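You operate a simulated robot arm through the tools that you are given. There is no shell and no other tool. Be economical: measure what you need, move in short steps, check, and stop when the job is done.

You run a simulated robot arm. Do the job below in one go: nothing can be reset, and whatever is moved stays where it is left.

JOB
Fetch the coin roll from the top of the wooden table and stand it on the top of the crate stand. Take the green bar on the top of the wooden table and put it away on the middle of the long steel tray. Take the blue cloth pad and leave it on the upper left shelf under the wash bench. Take the pink dough and put it on the bench top before the blender. Any order will do. Set down upright: coin roll.

It is judged by the outcome, as a careful person would: the job done as asked, and still so three seconds after it is handed in. It fails if anything else is knocked over, pushed out of place, dropped, spilled or broken. Flat cloth is picked up by pressing the open fingertips on it (5 to 10 N) and closing them slowly along it; thin cloth reads only 2 to 8 mm in the jaws.

ROBOT AND FRAMES
A 7-joint arm with a two-finger parallel gripper on a trunk, on a base that drives. Base frame: it is fixed to the floor where the robot stands at the start and does not move with it; the origin is under the middle of the robot, x ahead of it, y to its left, z up; the surface under the hand at the start is at about z = 0.85. Readings come in m, rad, newtons and seconds.
With the tool pointing down near the work surface it reaches from about 0.3 to 0.72 m from the robot's upright axis, wherever it stands. Its first joint turns from -2.897 to 2.897 rad. Places, roughly: bench top before the blender (38x23 cm) [-1.7, -3.12, 0.84]; blue cloth pad (7x5x4 cm) [-0.5, 1.7, 0.9]; coin roll [0.5, 0, 1]; green bar (4x11x3 cm) [0.6, 0.1, 0.9]; middle of the long steel tray (54x22 cm) [-1.5, 1.5, 0.86]; pink dough (5x5x4 cm) [-1, 1.5, 0.9]; top of the crate stand [-2.8, 1.3, 0.5]; upper left shelf under the wash bench [-2.8, 2.9, 0.4]. Payload 1.57 kg.
The TCP is the grasp point between the finger pads, 0.03 m short of the fingertips. In the tool frame z runs along the fingers and y along their closing line. The gripper opens to 0.08 m. The fingers are 0.017 m wide and 0.012 m thick; the gripper's body (0.04 by 0.082 m) begins 0.08 m behind the TCP.
Orientation is told as [roll, pitch, yaw] about the base's x, y, z axes, in that order, counted from this pose: with the fingers straight down and closing along the base's y, the tool's x points along the base's -x, its y along +y and its z along -z.

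CONTROLS
- The arm moves only by the tool play_rows. Its argument "deltas" is a list of rows, each an object of numbers (a shift or turn left out is 0, a gripper value left out holds the last): "jaw": the gripper command, from -1 (fully open) to 1 (shut), values between in proportion; "tx", "ty", "tz": the shift along the tool's x, y, z in units of 30 mm (1.0 is 30 mm); "wx", "wy", "wz": the turn, a rotation vector about the tool's x, y, z in units of 6 degrees (1.0 is 6 degrees). In form: [{"jaw": .., "tx": .., "ty": .., "tz": .., "wx": .., "wy": .., "wz": ..}, ...]. A call has 1 to 10 rows; each row shifts and turns the commanded pose from where the row before left it, along the tool's axes as they then stand. A call with a number of a shift or a turn outside -1 to 1 is refused whole. A row lasts 0.2 s, in which the tool goes at most 0.05 m and 0.15 rad; a call with a longer step from one row to the next is refused whole, and so is a gripper value outside its range. Where a pose cannot be reached the arm comes as near as it can. A force on the tool above 40 N (or 10 N above the force at the start of the call, whichever is more), or a blocked arm, ends the call early, and 0.2 s more pass. The fingers move at their own pace (about 0.072 m/s each) and stop on an object; they squeeze with about 35 N. The grip force told is the motor's: it shows also when the fingers shut on nothing. Time passes only in rows, and 0.2 s behind the last, so rows that do not move let the fingers close. It gives the time, the measured TCP pose, the force on the tool (base axes), the opening and the grip force at its end, in the units of the frame above (readings bear some noise), with the torque about the TCP (base axes, N m) and any sound that the robot's microphone picked up.
- Cameras (640 x 400 px; columns grow to the right, rows downward): "scene" is now at [0.0062, 0.1345, 1.4701]; the picture's right is [-0.07, -1.00, 0.00], its down [-0.60, 0.04, -0.80] and it looks along [0.80, -0.06, -0.60] (base axes); focal length 255 px, centre (320, 200). "wrist" rides on the gripper at [0.072, -0.007, -0.122] in the tool frame; the picture's right is [0.09, 1.00, 0.00], its down [-0.84, 0.08, -0.54] and it looks along [-0.54, 0.05, 0.84] (tool axes); focal length 238 px, centre (320, 200). There is no depth. A picture from a camera that has moved, and an enlarged one, comes with that camera's place and axes in the base frame and with its lens.
- capture(camera): a new picture of that camera. No time passes.
- raise_lower(by): slides the trunk up (or, below 0, down) by that many m; the arm and the scene camera ride with it, the base frame stays. It gives what a move gives, with no picture.
- drive_base(legs): drives the robot by 1 to 6 legs, each [ahead, left, turn to the left] in m, m and rad, along the robot's own axes; the way and the turn of a leg run together, so that a leg with both is an arc; at most 1.5 m and 3.142 rad a leg. The arm and the cameras ride along, it lands a little off, and it stops where it bumps. It gives what a move gives.
- pan_tilt(pan, tilt): turns the head with the scene camera to pan (to the left, within 1.501 rad either way) and tilt (down, from -0.506 to 1.204), counted from straight ahead of the robot. It gives what a move gives.
- enlarge(camera, box): a new picture of the part [left, top, right, bottom] of that camera's present view, enlarged. No time passes.
- sign_off(): hands the job in; it is judged then, once.

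Go step by step. Nothing tells you exact positions but the pictures and the camera data: compare them with the known pose of the tool, close in by small moves and look again before you grip or let go. The budget is 165 turns and 112 pictures, counting those below and the enlarged ones. Unless the task says otherwise, let go and move clear before handing in.

The tools are called after "Call:" as a command line: name --argument value ..., lists and objects as JSON in quotes. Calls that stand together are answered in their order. play_rows: Moves the arm, as the interface text tells. Its arguments: {"type":"object","properties":{"deltas":{"type":"array"}},"required":["deltas"]} The other tools are called the same way: raise_lower (by) slides the trunk up or down; drive_base (legs) drives the base; pan_tilt (pan, tilt) turns the head that bears the scene camera; capture (camera) takes a picture; enlarge (camera, box) takes an enlarged picture of a part of a camera's view; sign_off () hands the job in.

At the start:

```text
clock: 0.0
ee_pos: [0.4079, -0.002, 1.1644]
ee_rot: [-0.001, 0.001, 0.001]
wrist_force: [-0.1, -0.5, 0.8]
wrist_torque: [0.01, -0.02, -0.01]
opening: 0.0797
finger_force: 0.0
trunk travel left (down, up): [-0.275, 0.205]
robot x, y, heading: [-0.0017, 0.0008, 0.002]
head pan, tilt: [-0.07, 0.644]
```

scene: 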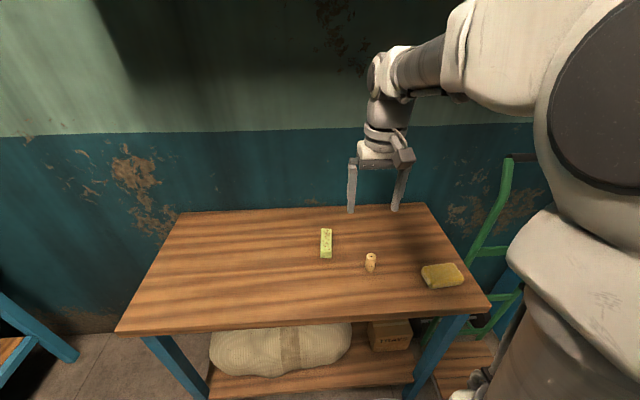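
wrist: 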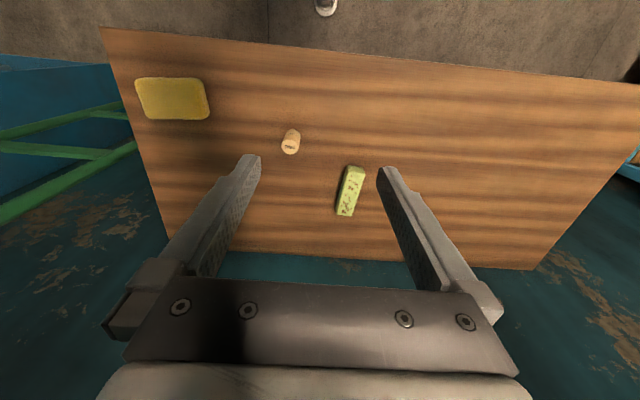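

The coin roll stands at about (0.48, -0.05) and the green bar lies at about (0.57, 0.07), along x. I'll go for the coin roll first, moving above it and then checking with the wrist camera.

Call:
play_rows --deltas '[{"jaw": -1, "tx": -0.4, "ty": -0.26, "tz": 1}, {"tx": -0.4, "ty": -0.26, "tz": 1}, {"tx": -0.4, "ty": -0.26, "tz": 1}, {"tx": -0.4, "ty": -0.26, "tz": 1}, {"tx": -0.4, "ty": -0.26, "tz": 1}, {"tx": -0.4, "ty": -0.26, "tz": 1}, {"tz": 0}]'

Call:
capture --camera "wrist"

Call:
enlarge --camera "scene" --box '[280, 180, 480, 305]'

```text
clock: 1.6
ee_pos: [0.4784, -0.0493, 0.9859]
ee_rot: [-0.002, -0.001, 0.0]
wrist_force: [-0.7, 0.4, -0.5]
wrist_torque: [0.05, 0.01, -0.02]
opening: 0.0798
finger_force: 0.2
trunk travel left (down, up): [-0.275, 0.205]
robot x, y, heading: [0.0018, -0.0013, 0.003]
head pan, tilt: [-0.07, 0.644]
```

```text
109 pictures are left
camera wrist: at [0.4055, -0.0557, 1.1075], right [-0.09, 1.0, 0.0], down [0.84, 0.08, 0.54], along [0.54, 0.05, -0.84], focal length 238 px, centre (320, 200)
```

wrist: 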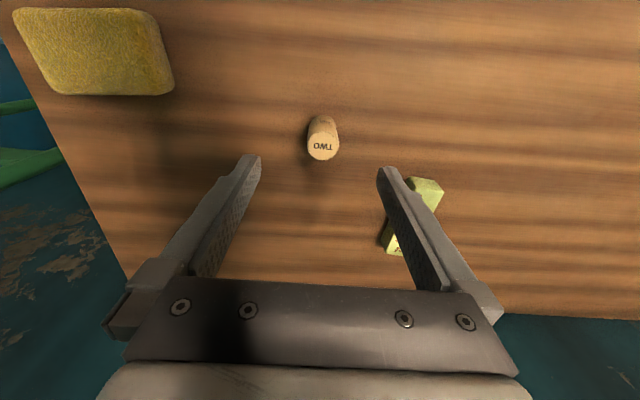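

```text
3.20 times, centred on (380, 242) of scene
camera zoom: at [0.0063, 0.1344, 1.4701], right [-0.07, -1.0, 0.0], down [-0.6, 0.04, -0.8], along [0.8, -0.06, -0.6], focal length 817 px, centre (128, 64)
```

zoom: 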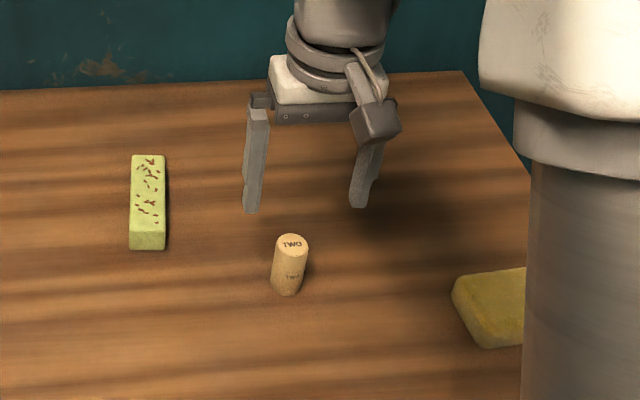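

The coin roll centre is at about (0.482, -0.046), nearly under the tool. I'll lower onto it and close.

Call:
play_rows --deltas '[{"tx": -0.13, "ty": 0.1, "tz": 0.8}, {"tz": 0.8}, {"tz": 0.8}, {"tz": 0.6}, {"tz": 0.27}, {"tz": 0}, {"jaw": 1}, {}, {}, {}]'

Call:
capture --camera "wrist"

```text
clock: 3.8
ee_pos: [0.4833, -0.0449, 0.8862]
ee_rot: [0.001, -0.001, 0.0]
wrist_force: [0.0, 0.2, -0.4]
wrist_torque: [-0.02, -0.04, 0.0]
opening: 0.0286
finger_force: 35.6
trunk travel left (down, up): [-0.275, 0.205]
robot x, y, heading: [-0.0004, 0.0032, 0.005]
head pan, tilt: [-0.07, 0.644]
```

```text
107 pictures are left
camera wrist: at [0.4104, -0.0523, 1.0084], right [-0.09, 1.0, 0.0], down [0.84, 0.08, 0.54], along [0.54, 0.05, -0.84], focal length 238 px, centre (320, 200)
```

wrist: 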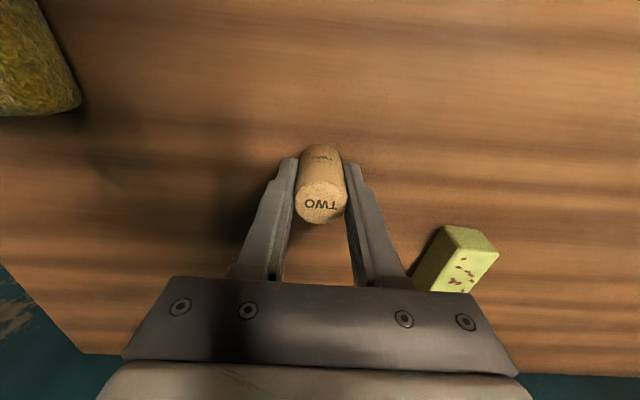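

The roll is held at 28.6 mm. I'll lift it, draw the arm in, and turn to survey the room.

Call:
play_rows --deltas '[{"tz": -0.7}, {"tz": -1}, {"tz": -1}, {"tz": -1}, {"tz": -1}, {"tz": -1, "tx": 0.5}, {"tz": -1, "tx": 0.5}, {"tx": 0.8}, {"tx": 0.8}, {}]'

Call:
pan_tilt --pan 1.5 --tilt 0.35

Call:
capture --camera "scene"

Call:
pan_tilt --pan -1.5 --tilt 0.35

Call:
capture --camera "scene"

```text
clock: 6.0
ee_pos: [0.4036, -0.0471, 1.0879]
ee_rot: [0.001, 0.0, 0.0]
wrist_force: [0.8, -0.4, -0.8]
wrist_torque: [0.01, -0.02, 0.0]
opening: 0.0286
finger_force: 35.0
trunk travel left (down, up): [-0.275, 0.205]
robot x, y, heading: [-0.0005, -0.0006, 0.005]
head pan, tilt: [-0.07, 0.644]
```

```text
clock: 7.7
ee_pos: [0.4046, -0.0478, 1.0871]
ee_rot: [0.0, -0.001, 0.0]
wrist_force: [0.5, 0.1, -0.4]
wrist_torque: [0.03, 0.01, 0.02]
opening: 0.0282
finger_force: 35.2
trunk travel left (down, up): [-0.275, 0.205]
robot x, y, heading: [0.0005, -0.0021, 0.007]
head pan, tilt: [1.499, 0.351]
```

```text
106 pictures are left
camera scene: at [-0.0738, 0.2335, 1.4967], right [1.0, -0.07, 0.0], down [-0.02, -0.34, -0.94], along [0.07, 0.94, -0.34], focal length 255 px, centre (320, 200)
```

scene: 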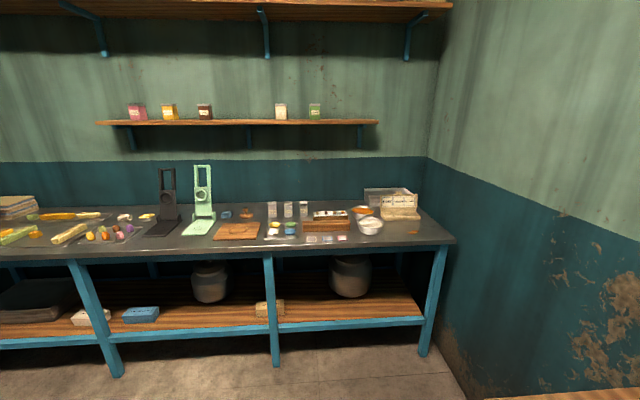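

```text
clock: 10.2
ee_pos: [0.4041, -0.0458, 1.0885]
ee_rot: [-0.001, 0.001, -0.001]
wrist_force: [-0.1, -0.4, -0.5]
wrist_torque: [-0.03, 0.0, 0.0]
opening: 0.0284
finger_force: 34.9
trunk travel left (down, up): [-0.275, 0.205]
robot x, y, heading: [-0.0018, -0.0005, 0.0]
head pan, tilt: [-1.499, 0.351]
```

```text
105 pictures are left
camera scene: at [-0.0738, 0.0477, 1.4967], right [-1.0, -0.07, 0.0], down [-0.02, 0.34, -0.94], along [0.07, -0.94, -0.34], focal length 255 px, centre (320, 200)
```

scene: 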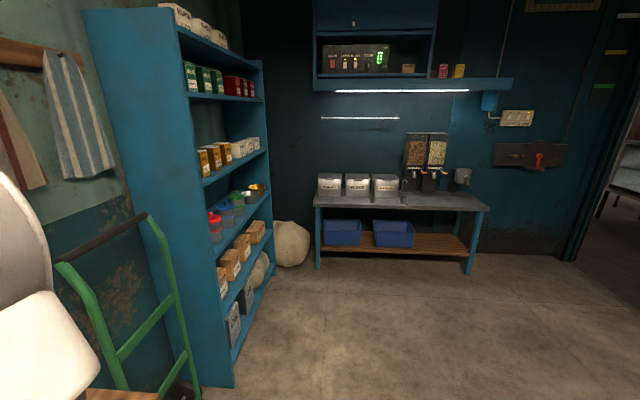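

The tray and prep bench runs along y≈1.5. I'll back away from the table, turn around and look toward the crate stand.

Call:
drive_base --legs '[[-0.6, 0, 0], [0, 0, 1.57], [0, 0, 1.3]]'

Call:
pan_tilt --pan 0 --tilt 0.35

Call:
capture --camera "scene"

```text
clock: 24.0
ee_pos: [-0.9692, 0.1679, 1.0874]
ee_rot: [0.0, 0.001, 2.839]
wrist_force: [-0.5, -0.3, -1.0]
wrist_torque: [0.06, -0.01, 0.01]
opening: 0.0282
finger_force: 34.9
trunk travel left (down, up): [-0.275, 0.205]
robot x, y, heading: [-0.6002, 0.0041, 2.84]
head pan, tilt: [-1.499, 0.351]
```

```text
clock: 25.6
ee_pos: [-0.9713, 0.1669, 1.0876]
ee_rot: [0.001, 0.001, 2.839]
wrist_force: [0.4, 0.2, -0.6]
wrist_torque: [0.01, 0.0, -0.03]
opening: 0.0284
finger_force: 35.6
trunk travel left (down, up): [-0.275, 0.205]
robot x, y, heading: [-0.5941, -0.0009, 2.84]
head pan, tilt: [0.0, 0.351]
```

```text
104 pictures are left
camera scene: at [-0.6535, -0.1265, 1.4967], right [0.3, 0.95, 0.0], down [0.33, -0.1, -0.94], along [-0.9, 0.28, -0.34], focal length 255 px, centre (320, 200)
```

scene: 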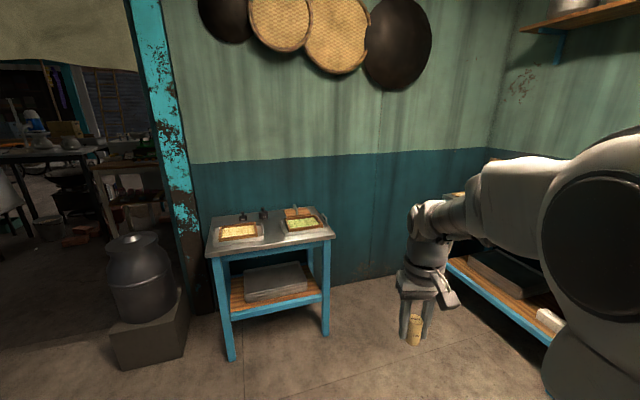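

The crate stand must lie beyond this wall, reached through the open doorway on the left. I'll drive toward the doorway and look.

Call:
drive_base --legs '[[0, 0, 0.3], [0.6, 1.3, 0]]'

Call:
capture --camera "scene"

Call:
pan_tilt --pan 0.9 --tilt 0.35

Call:
capture --camera "scene"

```text
clock: 36.7
ee_pos: [-1.5825, -1.262, 1.0878]
ee_rot: [0.0, 0.002, -3.116]
wrist_force: [0.0, 1.5, -1.3]
wrist_torque: [0.02, -0.04, -0.03]
opening: 0.0281
finger_force: 35.2
trunk travel left (down, up): [-0.275, 0.205]
robot x, y, heading: [-1.174, -1.3, -3.116]
head pan, tilt: [0.0, 0.351]
```

```text
103 pictures are left
camera scene: at [-1.1866, -1.4386, 1.4967], right [-0.03, 1.0, 0.0], down [0.34, 0.01, -0.94], along [-0.94, -0.02, -0.34], focal length 255 px, centre (320, 200)
```

scene: 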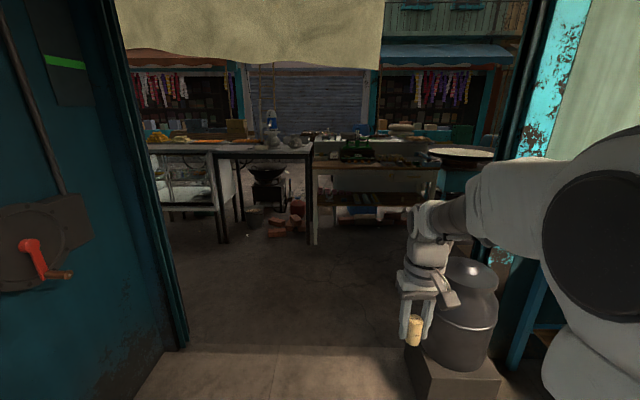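

```text
clock: 37.9
ee_pos: [-1.582, -1.2633, 1.0875]
ee_rot: [0.001, 0.001, -3.115]
wrist_force: [0.5, -0.1, -0.8]
wrist_torque: [-0.01, -0.04, 0.0]
opening: 0.0282
finger_force: 35.0
trunk travel left (down, up): [-0.275, 0.205]
robot x, y, heading: [-1.1782, -1.2967, -3.115]
head pan, tilt: [0.901, 0.351]
```

```text
102 pictures are left
camera scene: at [-1.1496, -1.5106, 1.4967], right [-0.8, 0.6, 0.0], down [0.21, 0.27, -0.94], along [-0.56, -0.75, -0.34], focal length 255 px, centre (320, 200)
```

scene: 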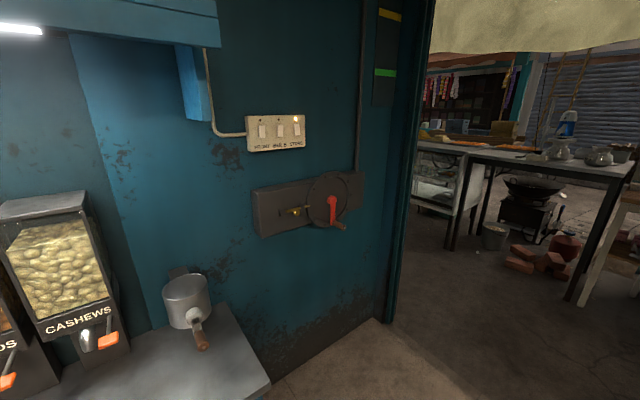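

The doorway runs from about y=-2.4 to y=-0.85 at x≈-2.45, with a cloth hanging at about 1.7 m. I'll lower the trunk a bit, drive through at y≈-1.65 and look north along the outside wall.

Call:
raise_lower --by -0.12

Call:
drive_base --legs '[[0.7, 0.3, 0], [1.15, 0, 0], [0, 0, -1.57]]'

Call:
pan_tilt --pan 0 --tilt 0.4

Call:
capture --camera "scene"

```text
clock: 39.4
ee_pos: [-1.5816, -1.2624, 0.967]
ee_rot: [0.001, 0.001, -3.115]
wrist_force: [-0.2, 0.4, 0.2]
wrist_torque: [0.03, -0.03, 0.0]
opening: 0.0281
finger_force: 35.0
trunk travel left (down, up): [-0.155, 0.325]
robot x, y, heading: [-1.1799, -1.2997, -3.116]
head pan, tilt: [0.901, 0.351]
```

```text
clock: 56.8
ee_pos: [-2.9713, -1.2389, 0.9676]
ee_rot: [0.0, -0.002, 1.604]
wrist_force: [0.1, -0.5, -1.1]
wrist_torque: [0.0, 0.0, 0.01]
opening: 0.0283
finger_force: 35.0
trunk travel left (down, up): [-0.155, 0.325]
robot x, y, heading: [-3.005, -1.6443, 1.607]
head pan, tilt: [0.901, 0.351]
```

```text
clock: 58.0
ee_pos: [-2.9713, -1.2393, 0.9676]
ee_rot: [0.0, -0.001, 1.603]
wrist_force: [-0.8, -0.2, -1.1]
wrist_torque: [-0.04, 0.03, 0.0]
opening: 0.0282
finger_force: 35.6
trunk travel left (down, up): [-0.155, 0.325]
robot x, y, heading: [-3.0064, -1.6423, 1.603]
head pan, tilt: [0.0, 0.4]
```

```text
101 pictures are left
camera scene: at [-3.1459, -1.6363, 1.3722], right [1.0, 0.03, 0.0], down [0.01, -0.39, -0.92], along [-0.03, 0.92, -0.39], focal length 255 px, centre (320, 200)
```

scene: 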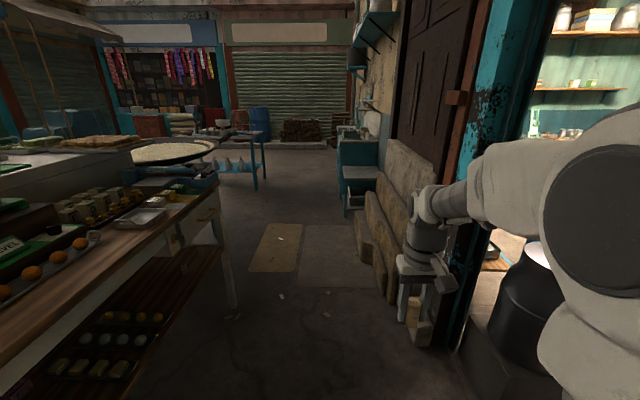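

I see the lane with a stall on the left and sacks and a small blue stand on the right. I'll drive up the lane and look closer.

Call:
drive_base --legs '[[1.2, 0.25, 0]]'

Call:
pan_tilt --pan -0.3 --tilt 0.4

Call:
capture --camera "scene"

```text
clock: 66.2
ee_pos: [-3.2357, -0.036, 0.9668]
ee_rot: [0.002, 0.001, 1.577]
wrist_force: [0.1, 0.1, -0.3]
wrist_torque: [-0.02, 0.04, 0.0]
opening: 0.0284
finger_force: 35.0
trunk travel left (down, up): [-0.155, 0.325]
robot x, y, heading: [-3.2795, -0.4393, 1.576]
head pan, tilt: [0.0, 0.4]
```

```text
clock: 67.0
ee_pos: [-3.2363, -0.0365, 0.9669]
ee_rot: [0.001, -0.002, 1.576]
wrist_force: [-0.3, -0.5, -0.1]
wrist_torque: [0.0, 0.01, 0.03]
opening: 0.0281
finger_force: 34.9
trunk travel left (down, up): [-0.155, 0.325]
robot x, y, heading: [-3.2792, -0.4429, 1.588]
head pan, tilt: [-0.3, 0.4]
```

```text
100 pictures are left
camera scene: at [-3.3936, -0.4321, 1.3722], right [0.96, -0.29, 0.0], down [-0.11, -0.37, -0.92], along [0.27, 0.88, -0.39], focal length 255 px, centre (320, 200)
```

scene: 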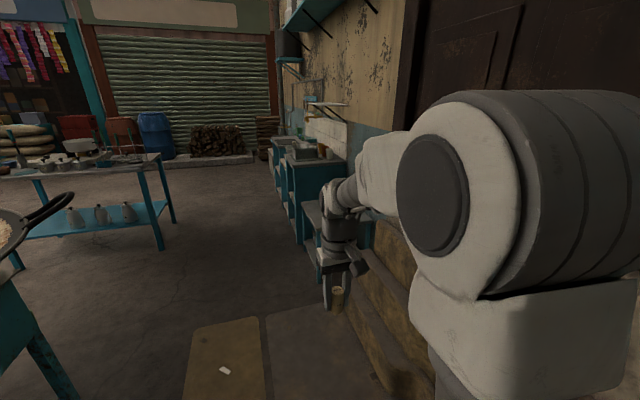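

I'll continue to y≈0.95 and turn to face the stand.

Call:
drive_base --legs '[[1.35, 0.15, 0], [0, 0, -1.3]]'

Call:
pan_tilt --pan 0.4 --tilt 0.6

Call:
capture --camera "scene"

```text
clock: 80.3
ee_pos: [-3.03, 0.9893, 0.9683]
ee_rot: [0.0, 0.0, 0.285]
wrist_force: [-0.3, 1.2, -0.8]
wrist_torque: [0.02, -0.01, -0.02]
opening: 0.0285
finger_force: 34.8
trunk travel left (down, up): [-0.155, 0.325]
robot x, y, heading: [-3.4326, 0.9235, 0.287]
head pan, tilt: [-0.3, 0.4]
```

```text
clock: 81.4
ee_pos: [-3.0289, 0.9893, 0.9674]
ee_rot: [0.001, 0.0, 0.284]
wrist_force: [-0.1, -0.3, -0.7]
wrist_torque: [0.0, -0.03, 0.0]
opening: 0.0281
finger_force: 35.4
trunk travel left (down, up): [-0.155, 0.325]
robot x, y, heading: [-3.4318, 0.9248, 0.285]
head pan, tilt: [0.4, 0.6]
```

```text
99 pictures are left
camera scene: at [-3.4789, 1.0889, 1.354], right [0.63, -0.78, 0.0], down [-0.44, -0.36, -0.83], along [0.64, 0.52, -0.56], focal length 255 px, centre (320, 200)
```

scene: 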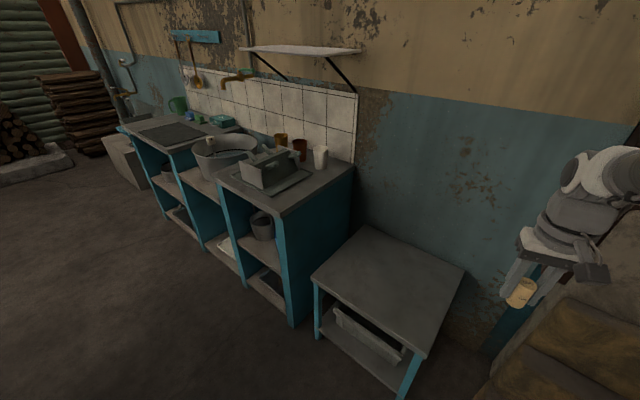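

The crate stand is the low grey-topped table, about x -2.98 to -2.54, y 1.07 to 1.55, z≈0.5. I'll square up in front of it and lower the trunk.

Call:
drive_base --legs '[[0, 0, -0.285], [0.04, 0.37, 0]]'

Call:
raise_lower --by -0.155

Call:
play_rows --deltas '[{"tx": -0.9, "tz": 0.5}, {"tx": -0.9, "tz": 0.5}, {"tx": -0.9, "tz": 0.5}, {"tx": -0.9, "tz": 0.5}, {"tx": -0.5, "tz": 1}, {"tz": 0}]'

Call:
capture --camera "wrist"

Call:
capture --camera "scene"

```text
clock: 85.9
ee_pos: [-2.9884, 1.2483, 0.9676]
ee_rot: [0.002, 0.002, 0.008]
wrist_force: [0.2, -1.2, -0.8]
wrist_torque: [0.0, 0.01, 0.01]
opening: 0.0284
finger_force: 34.7
trunk travel left (down, up): [-0.155, 0.325]
robot x, y, heading: [-3.3924, 1.2956, 0.003]
head pan, tilt: [0.4, 0.6]
```

```text
clock: 87.7
ee_pos: [-2.9885, 1.2482, 0.8124]
ee_rot: [-0.001, -0.001, 0.004]
wrist_force: [0.2, 0.2, -1.4]
wrist_torque: [0.0, 0.0, 0.02]
opening: 0.0285
finger_force: 34.6
trunk travel left (down, up): [0.0, 0.48]
robot x, y, heading: [-3.3911, 1.2927, 0.004]
head pan, tilt: [0.4, 0.6]
```

```text
clock: 89.1
ee_pos: [-2.8657, 1.2503, 0.7237]
ee_rot: [0.0, 0.0, 0.008]
wrist_force: [-0.1, -0.1, -1.5]
wrist_torque: [0.01, 0.0, -0.01]
opening: 0.0283
finger_force: 35.4
trunk travel left (down, up): [0.0, 0.48]
robot x, y, heading: [-3.3956, 1.292, 0.008]
head pan, tilt: [0.4, 0.6]
```

```text
98 pictures are left
camera wrist: at [-2.9383, 1.2432, 0.8454], right [-0.1, 1.0, 0.0], down [0.84, 0.08, 0.54], along [0.54, 0.05, -0.84], focal length 238 px, centre (320, 200)
```

wrist: 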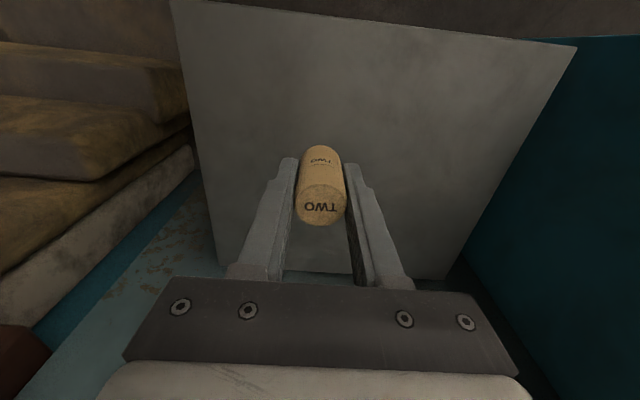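

```text
97 pictures are left
camera scene: at [-3.393, 1.4683, 1.199], right [0.39, -0.92, 0.0], down [-0.52, -0.22, -0.83], along [0.76, 0.33, -0.56], focal length 255 px, centre (320, 200)
```

scene: 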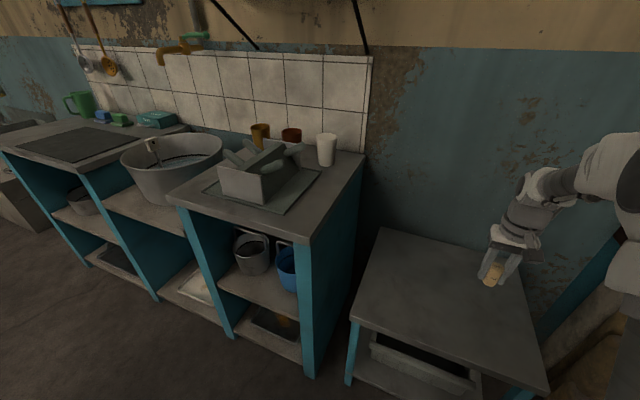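

The stand's top is at z≈0.49, so contact is expected with the TCP near 0.53. I'll move in over the stand and descend.

Call:
play_rows --deltas '[{"tx": -0.7, "ty": 0.5, "tz": 0.9}, {"tx": -0.7, "ty": 0.5, "tz": 0.9}, {"tz": 0.9}, {"tz": 0.9}, {"tz": 0.9}, {"tz": 0.9}, {"tz": 0.3}, {}]'

Call:
play_rows --deltas '[{"tz": 0.1}, {"tz": 0.1}, {"tz": 0.1}, {"tz": 0.1}]'

Call:
capture --camera "wrist"

```text
clock: 90.9
ee_pos: [-2.8241, 1.2803, 0.5503]
ee_rot: [0.0, 0.0, 0.007]
wrist_force: [0.2, -0.5, -1.0]
wrist_torque: [-0.03, 0.03, 0.05]
opening: 0.0283
finger_force: 34.7
trunk travel left (down, up): [0.0, 0.48]
robot x, y, heading: [-3.3929, 1.2892, 0.007]
head pan, tilt: [0.4, 0.6]
```

```text
clock: 91.9
ee_pos: [-2.8244, 1.279, 0.5398]
ee_rot: [0.001, -0.001, 0.007]
wrist_force: [0.2, -1.6, -1.0]
wrist_torque: [0.02, -0.04, 0.03]
opening: 0.0284
finger_force: 34.9
trunk travel left (down, up): [0.0, 0.48]
robot x, y, heading: [-3.3917, 1.2904, 0.006]
head pan, tilt: [0.4, 0.6]
```

```text
96 pictures are left
camera wrist: at [-2.8977, 1.2725, 0.6614], right [-0.1, 1.0, 0.0], down [0.84, 0.08, 0.54], along [0.54, 0.05, -0.84], focal length 238 px, centre (320, 200)
```

wrist: 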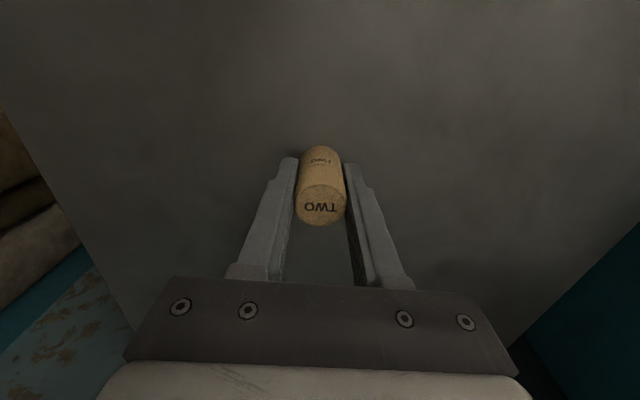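

Call:
play_rows --deltas '[{"tz": 0.08}, {"tz": 0.08}, {"tz": 0.08}, {"tz": 0.08}]'

```text
clock: 92.9
ee_pos: [-2.8228, 1.2791, 0.5338]
ee_rot: [-0.001, -0.007, 0.008]
wrist_force: [-8.5, -0.3, 37.1]
wrist_torque: [0.01, 0.2, -0.01]
opening: 0.0287
finger_force: 35.6
trunk travel left (down, up): [0.0, 0.48]
robot x, y, heading: [-3.394, 1.2905, 0.003]
head pan, tilt: [0.4, 0.6]
```

The roll is touching the stand firmly. I'll ease back a little, open, and rise.

Call:
play_rows --deltas '[{"tz": -0.08}, {}]'

```text
clock: 93.5
ee_pos: [-2.8225, 1.28, 0.5341]
ee_rot: [-0.001, -0.005, 0.003]
wrist_force: [4.2, -0.9, 24.1]
wrist_torque: [-0.01, -0.35, -0.01]
opening: 0.0284
finger_force: 35.1
trunk travel left (down, up): [0.0, 0.48]
robot x, y, heading: [-3.3933, 1.2905, 0.007]
head pan, tilt: [0.4, 0.6]
```

Call:
play_rows --deltas '[{"tz": -0.1}, {}]'

```text
clock: 94.1
ee_pos: [-2.8249, 1.2797, 0.5334]
ee_rot: [-0.001, 0.003, 0.007]
wrist_force: [1.8, -0.9, 2.7]
wrist_torque: [0.02, -0.14, -0.03]
opening: 0.0283
finger_force: 34.7
trunk travel left (down, up): [0.0, 0.48]
robot x, y, heading: [-3.3951, 1.2927, 0.009]
head pan, tilt: [0.4, 0.6]
```

Call:
play_rows --deltas '[{"jaw": -0.6}, {"jaw": -0.6}, {"jaw": -1}, {}, {"tz": -0.5}, {"tz": -1}, {"tz": -1}, {"tz": -1}, {"tz": -1}, {"tz": -1}]'

Call:
capture --camera "wrist"

```text
clock: 96.3
ee_pos: [-2.8245, 1.279, 0.6999]
ee_rot: [0.0, 0.001, 0.007]
wrist_force: [-0.3, 0.0, -0.3]
wrist_torque: [-0.01, 0.01, 0.02]
opening: 0.0802
finger_force: 0.1
trunk travel left (down, up): [0.0, 0.48]
robot x, y, heading: [-3.3919, 1.2918, 0.007]
head pan, tilt: [0.4, 0.6]
```

```text
95 pictures are left
camera wrist: at [-2.8967, 1.2728, 0.8224], right [-0.1, 1.0, 0.0], down [0.84, 0.08, 0.54], along [0.54, 0.05, -0.84], focal length 238 px, centre (320, 200)
```

wrist: 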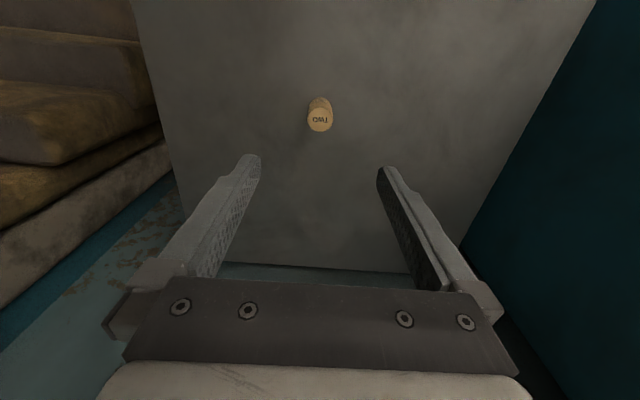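

The coin roll stands upright. I'll retract and take a look at the wash-bench shelves while I'm here.

Call:
play_rows --deltas '[{"tz": -1}, {"tz": -1, "tx": 1}, {"tz": -1, "tx": 1}, {"tz": -1, "tx": 1}, {"tx": 1}, {"tx": 1}]'

Call:
drive_base --legs '[[-0.3, 0, 0], [0, 1.0, 0]]'

Call:
pan_tilt --pan 0.4 --tilt 0.6

Call:
capture --camera "scene"

```text
clock: 97.7
ee_pos: [-2.9716, 1.2802, 0.8215]
ee_rot: [0.001, 0.0, 0.007]
wrist_force: [0.2, -0.8, 0.2]
wrist_torque: [0.01, 0.0, 0.01]
opening: 0.0798
finger_force: 0.0
trunk travel left (down, up): [0.0, 0.48]
robot x, y, heading: [-3.3941, 1.2935, 0.006]
head pan, tilt: [0.4, 0.6]
```

```text
clock: 107.7
ee_pos: [-3.2787, 2.2828, 0.8214]
ee_rot: [-0.001, -0.001, -0.001]
wrist_force: [0.5, 0.3, -0.9]
wrist_torque: [0.0, -0.01, 0.02]
opening: 0.0799
finger_force: 0.1
trunk travel left (down, up): [0.0, 0.48]
robot x, y, heading: [-3.7031, 2.2951, -0.001]
head pan, tilt: [0.4, 0.6]
```

```text
clock: 108.3
ee_pos: [-3.2763, 2.2828, 0.8208]
ee_rot: [0.0, -0.001, -0.002]
wrist_force: [0.3, 0.4, -0.7]
wrist_torque: [0.02, 0.01, 0.01]
opening: 0.0802
finger_force: 0.0
trunk travel left (down, up): [0.0, 0.48]
robot x, y, heading: [-3.7043, 2.3001, -0.002]
head pan, tilt: [0.4, 0.6]
```

```text
94 pictures are left
camera scene: at [-3.6975, 2.474, 1.199], right [0.39, -0.92, 0.0], down [-0.52, -0.22, -0.83], along [0.76, 0.32, -0.56], focal length 255 px, centre (320, 200)
```

scene: 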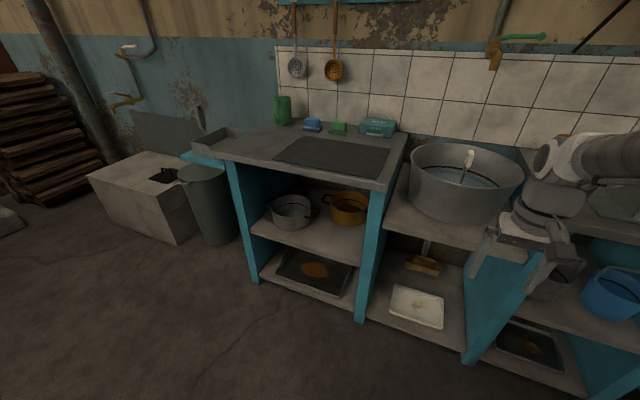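

The shelf at the upper left (y 2.6–3.15, front edge x≈-2.97, z≈0.4) holds two pots, with free room at the front right. I'll enlarge it for detail.

Call:
enlarge --camera "scene" --box '[220, 130, 420, 330]'

```text
2.00 times, centred on (320, 230) of scene
camera zoom: at [-3.6975, 2.474, 1.199], right [0.39, -0.92, 0.0], down [-0.52, -0.22, -0.83], along [0.76, 0.32, -0.56], focal length 511 px, centre (320, 140)
```

zoom: 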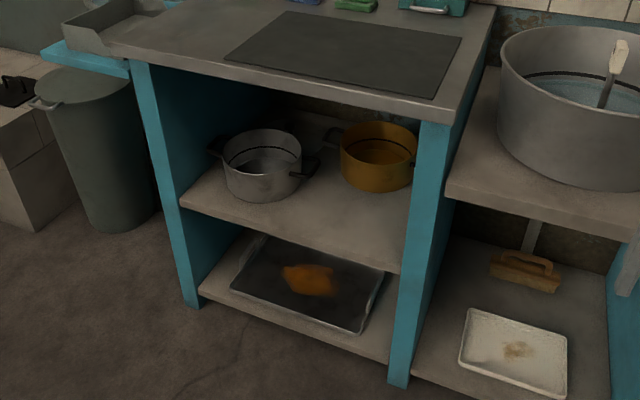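

The clear spot is about (-2.88, 2.77). Next I'll drive back through the doorway to the prep bench for the pad.

Call:
raise_lower --by 0.155

Call:
drive_base --legs '[[0.4, -1.3, 0], [0, -1.3, 0], [0, -1.33, 0]]'

Call:
drive_base --legs '[[1.3, 0, 0], [0.9, 0.95, 0], [0, 0.5, 0], [0.3, 0.3, 1.57]]'

Call:
pan_tilt --pan 0 --tilt 0.5

Call:
capture --camera "scene"

```text
clock: 110.1
ee_pos: [-3.2787, 2.2826, 0.9763]
ee_rot: [0.002, -0.001, -0.002]
wrist_force: [0.0, -0.6, 1.0]
wrist_torque: [0.01, -0.01, 0.01]
opening: 0.0803
finger_force: 0.1
trunk travel left (down, up): [-0.155, 0.325]
robot x, y, heading: [-3.6933, 2.2961, -0.002]
head pan, tilt: [0.4, 0.6]
```

```text
clock: 139.5
ee_pos: [-2.794, -1.6518, 0.977]
ee_rot: [0.0, 0.001, 0.024]
wrist_force: [-0.5, 0.4, -0.1]
wrist_torque: [0.01, -0.01, 0.02]
opening: 0.0802
finger_force: 0.1
trunk travel left (down, up): [-0.155, 0.325]
robot x, y, heading: [-3.2129, -1.6453, 0.023]
head pan, tilt: [0.4, 0.6]
```

```text
clock: 164.4
ee_pos: [-1.0964, 0.6937, 0.9766]
ee_rot: [0.0, 0.0, 1.633]
wrist_force: [-0.1, 0.7, -0.1]
wrist_torque: [0.0, 0.05, 0.0]
opening: 0.0799
finger_force: 0.0
trunk travel left (down, up): [-0.155, 0.325]
robot x, y, heading: [-1.0861, 0.2732, 1.637]
head pan, tilt: [0.4, 0.6]
cut short: leg 4
```

```text
clock: 165.3
ee_pos: [-1.0964, 0.6926, 0.9774]
ee_rot: [0.001, 0.001, 1.634]
wrist_force: [0.0, 0.1, 0.5]
wrist_torque: [0.03, 0.01, -0.01]
opening: 0.0803
finger_force: 0.1
trunk travel left (down, up): [-0.155, 0.325]
robot x, y, heading: [-1.0871, 0.2696, 1.638]
head pan, tilt: [0.0, 0.499]
```

```text
92 pictures are left
camera scene: at [-1.2269, 0.2741, 1.363], right [1.0, 0.06, 0.0], down [0.03, -0.48, -0.88], along [-0.06, 0.88, -0.48], focal length 255 px, centre (320, 200)
```

scene: 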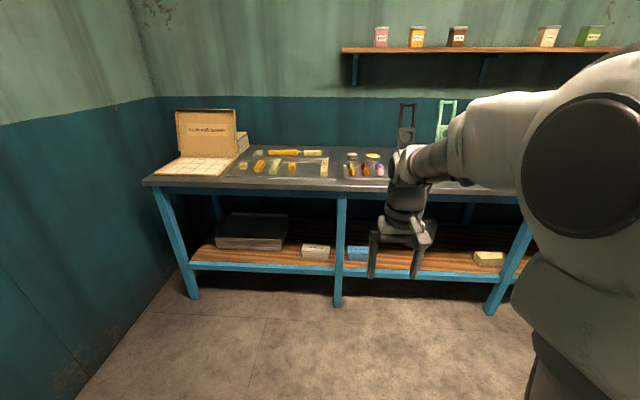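

I'm in front of the bench. I'll enlarge the bench top to identify the tray, dough and pad.

Call:
enlarge --camera "scene" --box '[140, 95, 400, 215]'

Call:
pan_tilt --pan 1.5 --tilt 0.7

Call:
capture --camera "scene"

```text
2.46 times, centred on (270, 155) of scene
camera zoom: at [-1.2269, 0.2741, 1.363], right [1.0, 0.06, 0.0], down [0.03, -0.48, -0.88], along [-0.06, 0.88, -0.48], focal length 628 px, centre (443, 311)
```

zoom: 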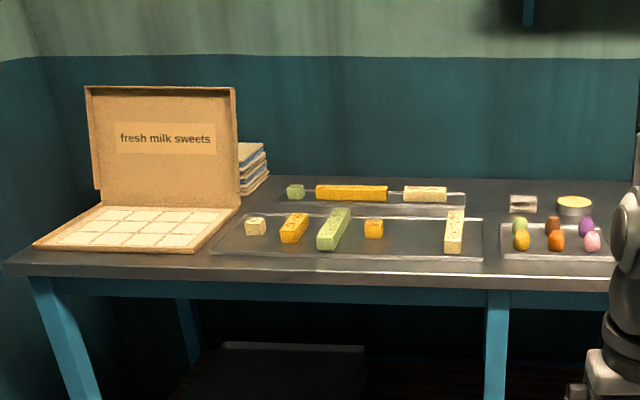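

```text
clock: 166.9
ee_pos: [-1.0967, 0.6927, 0.978]
ee_rot: [0.0, 0.0, 1.635]
wrist_force: [-0.3, -0.5, 0.1]
wrist_torque: [-0.02, 0.0, 0.04]
opening: 0.0797
finger_force: 0.1
trunk travel left (down, up): [-0.155, 0.325]
robot x, y, heading: [-1.0824, 0.2731, 1.629]
head pan, tilt: [1.499, 0.7]
```

```text
90 pictures are left
camera scene: at [-1.3061, 0.1842, 1.3454], right [0.01, 1.0, 0.0], down [0.64, -0.01, -0.77], along [-0.76, 0.01, -0.64], focal length 255 px, centre (320, 200)
```

scene: 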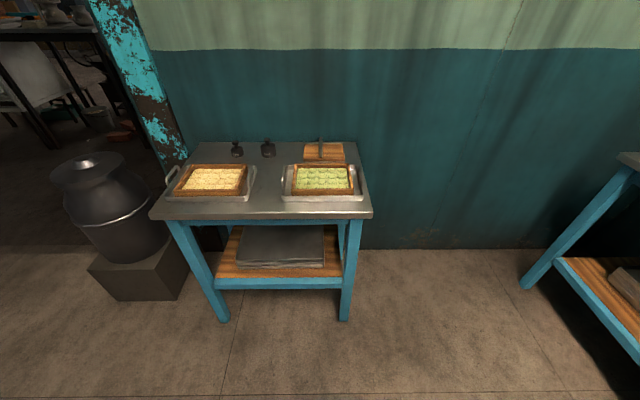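

The tray has a gap between the orange cube and the pale bar for the green bar, and the pink dough sits in the small tray to the right. Now the blue pad near x=-0.5: I'll drive there and look.

Call:
raise_lower --by 0.12

Call:
drive_base --legs '[[0, 0, -0.06], [0.2, -0.58, 0], [0.45, 0, 0]]'

Call:
pan_tilt --pan 0.1 --tilt 0.8

Call:
capture --camera "scene"

Call:
capture --camera "wrist"

```text
clock: 168.4
ee_pos: [-1.0964, 0.6926, 1.0955]
ee_rot: [-0.002, 0.001, 1.635]
wrist_force: [-0.2, 0.1, -0.1]
wrist_torque: [0.01, -0.02, -0.01]
opening: 0.08
finger_force: 0.0
trunk travel left (down, up): [-0.275, 0.205]
robot x, y, heading: [-1.0882, 0.2715, 1.63]
head pan, tilt: [1.499, 0.7]
```

```text
clock: 176.8
ee_pos: [-0.4933, 1.3392, 1.0964]
ee_rot: [0.001, -0.001, 1.59]
wrist_force: [-0.4, -0.1, 0.7]
wrist_torque: [-0.03, -0.01, -0.01]
opening: 0.0801
finger_force: 0.0
trunk travel left (down, up): [-0.275, 0.205]
robot x, y, heading: [-0.4999, 0.9181, 1.59]
head pan, tilt: [1.499, 0.7]
```

```text
clock: 178.4
ee_pos: [-0.493, 1.3393, 1.0958]
ee_rot: [0.0, 0.002, 1.59]
wrist_force: [-0.6, -0.4, 0.0]
wrist_torque: [0.01, -0.02, -0.01]
opening: 0.0802
finger_force: 0.0
trunk travel left (down, up): [-0.275, 0.205]
robot x, y, heading: [-0.5017, 0.9182, 1.59]
head pan, tilt: [0.099, 0.799]
```

```text
89 pictures are left
camera scene: at [-0.65, 0.9163, 1.4571], right [0.99, 0.12, 0.0], down [0.08, -0.71, -0.7], along [-0.08, 0.69, -0.72], focal length 255 px, centre (320, 200)
```

scene: 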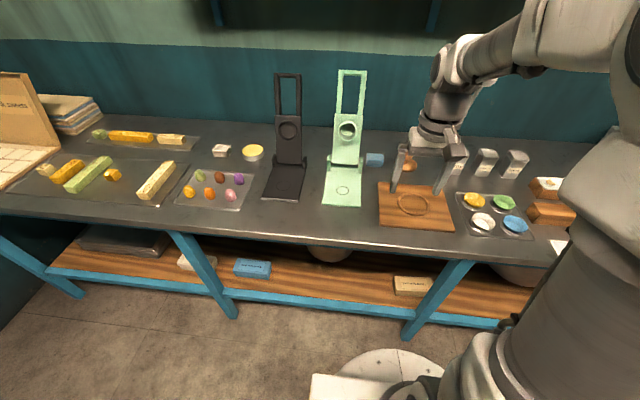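

```text
88 pictures are left
camera wrist: at [-0.4868, 1.2681, 1.2185], right [-0.99, -0.11, 0.0], down [-0.09, 0.84, 0.54], along [-0.06, 0.54, -0.84], focal length 238 px, centre (320, 200)
```

wrist: 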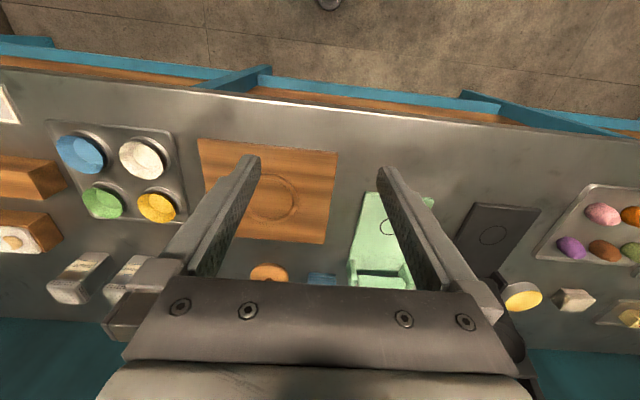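

The blue pad is at about (-0.54, 1.70), between the green press and an orange item. I'll enlarge.

Call:
enlarge --camera "scene" --box '[310, 110, 470, 210]'

```text
4.00 times, centred on (390, 160) of scene
camera zoom: at [-0.65, 0.9163, 1.4571], right [0.99, 0.12, 0.0], down [0.08, -0.71, -0.7], along [-0.08, 0.69, -0.72], focal length 1021 px, centre (40, 360)
```

zoom: 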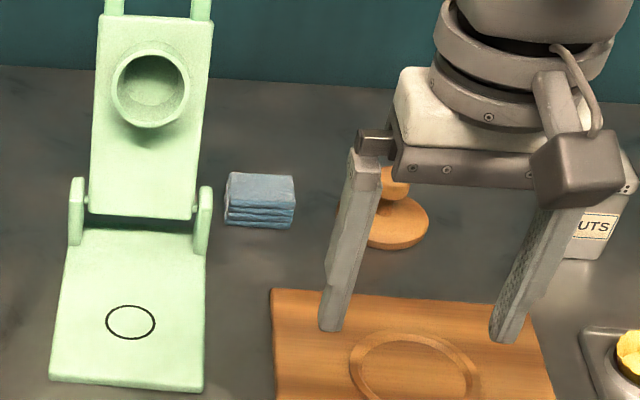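

The pad (about 7 cm along x, 5 cm along y) is at about (-0.533, 1.72), and the press leaves too little room at its side, so I'll grip it front-to-back. I'll move the base a bit closer and turn the tool 90° left.

Call:
drive_base --legs '[[0.1, 0, -0.02]]'

Call:
play_rows --deltas '[{"jaw": -1, "wz": -1}, {"wz": -1}, {"wz": -1}, {"wz": -1}, {"wz": -1}, {"wz": -1}, {"wz": -1}, {"wz": -1}]'

Call:
play_rows --deltas '[{"wz": -1}, {"wz": -1}, {"wz": -1}, {"wz": -1}, {"wz": -1}, {"wz": -1}, {"wz": -1}, {}]'

```text
clock: 179.7
ee_pos: [-0.486, 1.4398, 1.0961]
ee_rot: [-0.001, 0.001, 1.568]
wrist_force: [0.5, 0.5, 0.5]
wrist_torque: [-0.01, 0.0, -0.01]
opening: 0.0799
finger_force: 0.0
trunk travel left (down, up): [-0.275, 0.205]
robot x, y, heading: [-0.5026, 1.0231, 1.57]
head pan, tilt: [0.099, 0.799]
```

```text
clock: 181.5
ee_pos: [-0.4848, 1.4397, 1.0966]
ee_rot: [-0.001, 0.0, 2.409]
wrist_force: [-0.8, -0.7, 0.8]
wrist_torque: [0.0, -0.01, -0.01]
opening: 0.08
finger_force: 0.1
trunk travel left (down, up): [-0.275, 0.205]
robot x, y, heading: [-0.5017, 1.0214, 1.569]
head pan, tilt: [0.099, 0.799]
```

```text
clock: 183.3
ee_pos: [-0.4869, 1.4403, 1.097]
ee_rot: [0.0, 0.0, 3.14]
wrist_force: [0.5, -0.1, 0.8]
wrist_torque: [-0.01, 0.01, 0.0]
opening: 0.0802
finger_force: 0.0
trunk travel left (down, up): [-0.275, 0.205]
robot x, y, heading: [-0.5025, 1.0216, 1.566]
head pan, tilt: [0.099, 0.799]
```

The tool is now closing along y. I'll tilt about 20° with the handle leaning away from the press and move back toward the pad.

Call:
play_rows --deltas '[{"ty": -1, "wy": -0.48}, {"ty": -1, "wy": -0.48}, {"ty": -1, "wy": -0.48}, {"ty": -1, "wy": -0.48}, {"ty": -1, "wy": -0.48}, {"ty": -1, "wy": -0.48}, {"ty": -1, "wy": -0.48}, {}]'

Call:
capture --camera "wrist"

Call:
capture --camera "scene"

```text
clock: 185.1
ee_pos: [-0.4847, 1.6502, 1.0946]
ee_rot: [-0.001, -0.352, 3.139]
wrist_force: [-0.4, 0.0, 0.0]
wrist_torque: [-0.02, -0.01, 0.0]
opening: 0.0802
finger_force: 0.0
trunk travel left (down, up): [-0.275, 0.205]
robot x, y, heading: [-0.5008, 1.0169, 1.571]
head pan, tilt: [0.099, 0.799]
```

```text
86 pictures are left
camera wrist: at [-0.3767, 1.657, 1.1855], right [0.08, -1.0, -0.03], down [-0.6, -0.08, 0.8], along [-0.8, -0.05, -0.6], focal length 238 px, centre (320, 200)
```

wrist: 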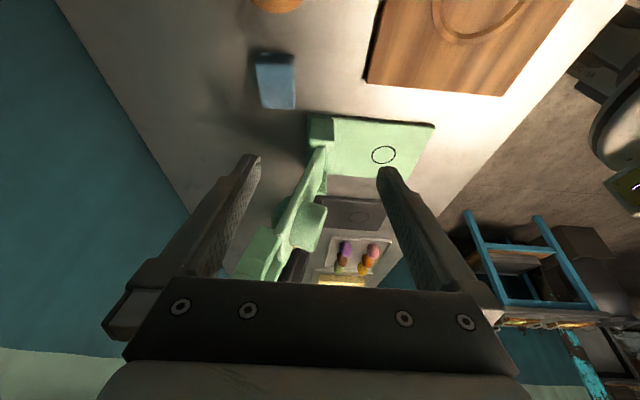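

```text
85 pictures are left
camera scene: at [-0.6507, 1.0201, 1.4571], right [1.0, 0.1, 0.0], down [0.07, -0.71, -0.7], along [-0.07, 0.69, -0.72], focal length 255 px, centre (320, 200)
```

scene: 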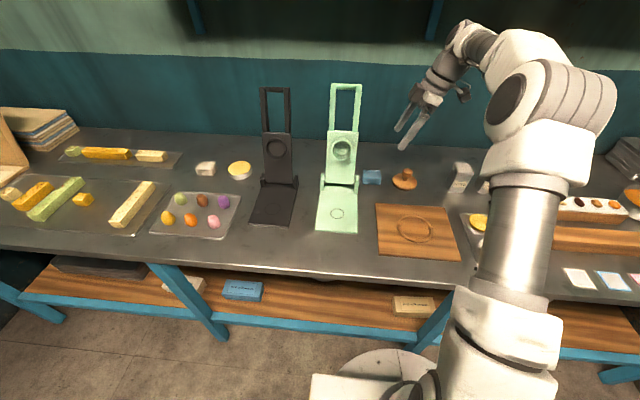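

The pad centre reads about (-0.533, 1.71), top at z≈0.89. I'll move to just above it, straight along the tool axis.

Call:
play_rows --deltas '[{"ty": -0.5, "tz": 0.9}, {"ty": -0.5, "tz": 0.9}, {"ty": -0.5, "tz": 0.9}, {"ty": -0.5, "tz": 0.9}, {"tx": 0.17, "tz": 0.8}, {}]'

Call:
capture --camera "wrist"

Call:
enlarge --camera "scene" --box '[320, 100, 480, 200]'

```text
clock: 186.5
ee_pos: [-0.523, 1.71, 0.969]
ee_rot: [0.0, -0.35, 3.14]
wrist_force: [-0.4, 0.0, -0.7]
wrist_torque: [0.03, 0.0, 0.0]
opening: 0.0803
finger_force: 0.0
trunk travel left (down, up): [-0.275, 0.205]
robot x, y, heading: [-0.502, 1.0183, 1.57]
head pan, tilt: [0.099, 0.799]
```

```text
84 pictures are left
camera wrist: at [-0.4149, 1.7168, 1.0597], right [0.08, -1.0, -0.03], down [-0.6, -0.08, 0.8], along [-0.8, -0.05, -0.6], focal length 238 px, centre (320, 200)
```

wrist: 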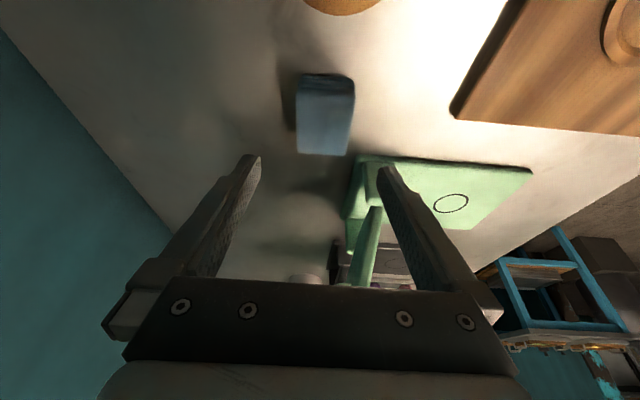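

```text
4.00 times, centred on (400, 150) of scene
camera zoom: at [-0.6507, 1.02, 1.4571], right [1.0, 0.1, 0.0], down [0.07, -0.71, -0.7], along [-0.07, 0.69, -0.72], focal length 1021 px, centre (0, 400)
```

zoom: 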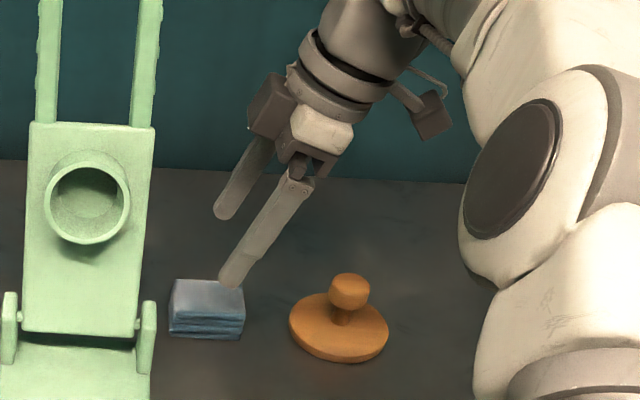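

Alignment is good. I'll descend around the pad with small force-guarded steps.

Call:
play_rows --deltas '[{"tx": 0.33, "tz": 0.7}, {"tx": 0.33, "tz": 0.7}, {"tz": 0.7}, {"tz": 0.35}, {"tz": 0.2}, {}]'

Call:
capture --camera "wrist"

Call:
enlarge --camera "scene" --box '[320, 120, 448, 200]'

```text
clock: 187.9
ee_pos: [-0.5327, 1.7092, 0.8906]
ee_rot: [-0.003, -0.351, 3.141]
wrist_force: [4.5, -1.5, 11.8]
wrist_torque: [-0.48, -0.12, 0.24]
opening: 0.0801
finger_force: 0.1
trunk travel left (down, up): [-0.275, 0.205]
robot x, y, heading: [-0.5063, 1.0157, 1.57]
head pan, tilt: [0.099, 0.799]
```

```text
82 pictures are left
camera wrist: at [-0.4248, 1.716, 0.9813], right [0.08, -1.0, -0.03], down [-0.6, -0.08, 0.8], along [-0.8, -0.05, -0.6], focal length 238 px, centre (320, 200)
```

wrist: 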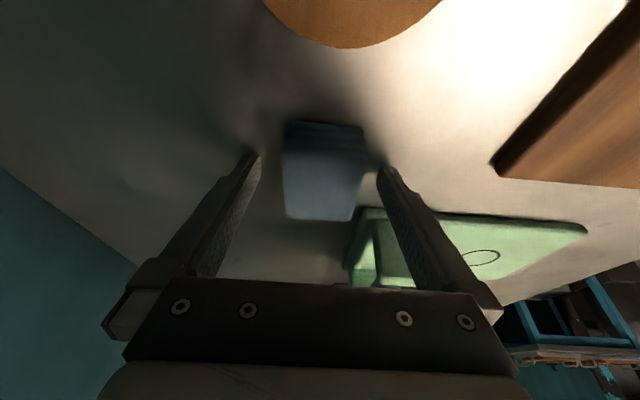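

```text
5.00 times, centred on (384, 160) of scene
camera zoom: at [-0.6503, 1.0189, 1.4573], right [1.0, 0.1, 0.0], down [0.07, -0.71, -0.7], along [-0.07, 0.69, -0.72], focal length 1276 px, centre (0, 400)
```

zoom: 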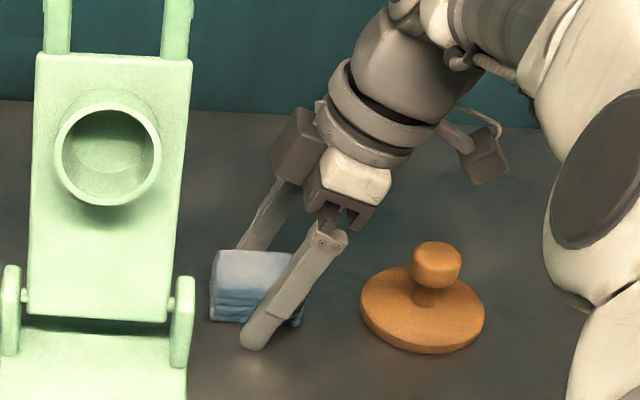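

The tips touch the bench (surface z≈0.859) around the pad. I'll lift 2 mm and close.

Call:
play_rows --deltas '[{"tz": -0.15}, {"jaw": 0}, {"jaw": 0.4}, {"jaw": 1}, {"jaw": 1}, {"jaw": 1}, {"jaw": 1}]'

Call:
capture --camera "wrist"

```text
clock: 189.5
ee_pos: [-0.5318, 1.7097, 0.8942]
ee_rot: [0.001, -0.351, 3.14]
wrist_force: [-0.3, 0.1, -0.5]
wrist_torque: [0.0, -0.02, 0.0]
opening: 0.0447
finger_force: 35.6
trunk travel left (down, up): [-0.275, 0.205]
robot x, y, heading: [-0.5064, 1.0162, 1.573]
head pan, tilt: [0.099, 0.799]
```

```text
80 pictures are left
camera wrist: at [-0.4245, 1.7164, 0.9833], right [0.08, -1.0, -0.03], down [-0.6, -0.08, 0.8], along [-0.8, -0.05, -0.6], focal length 238 px, centre (320, 200)
```

wrist: 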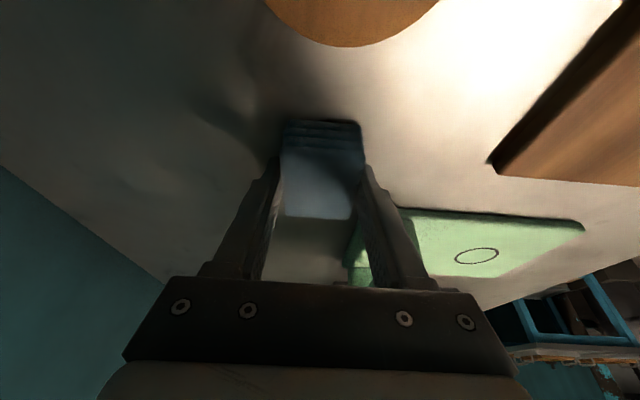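

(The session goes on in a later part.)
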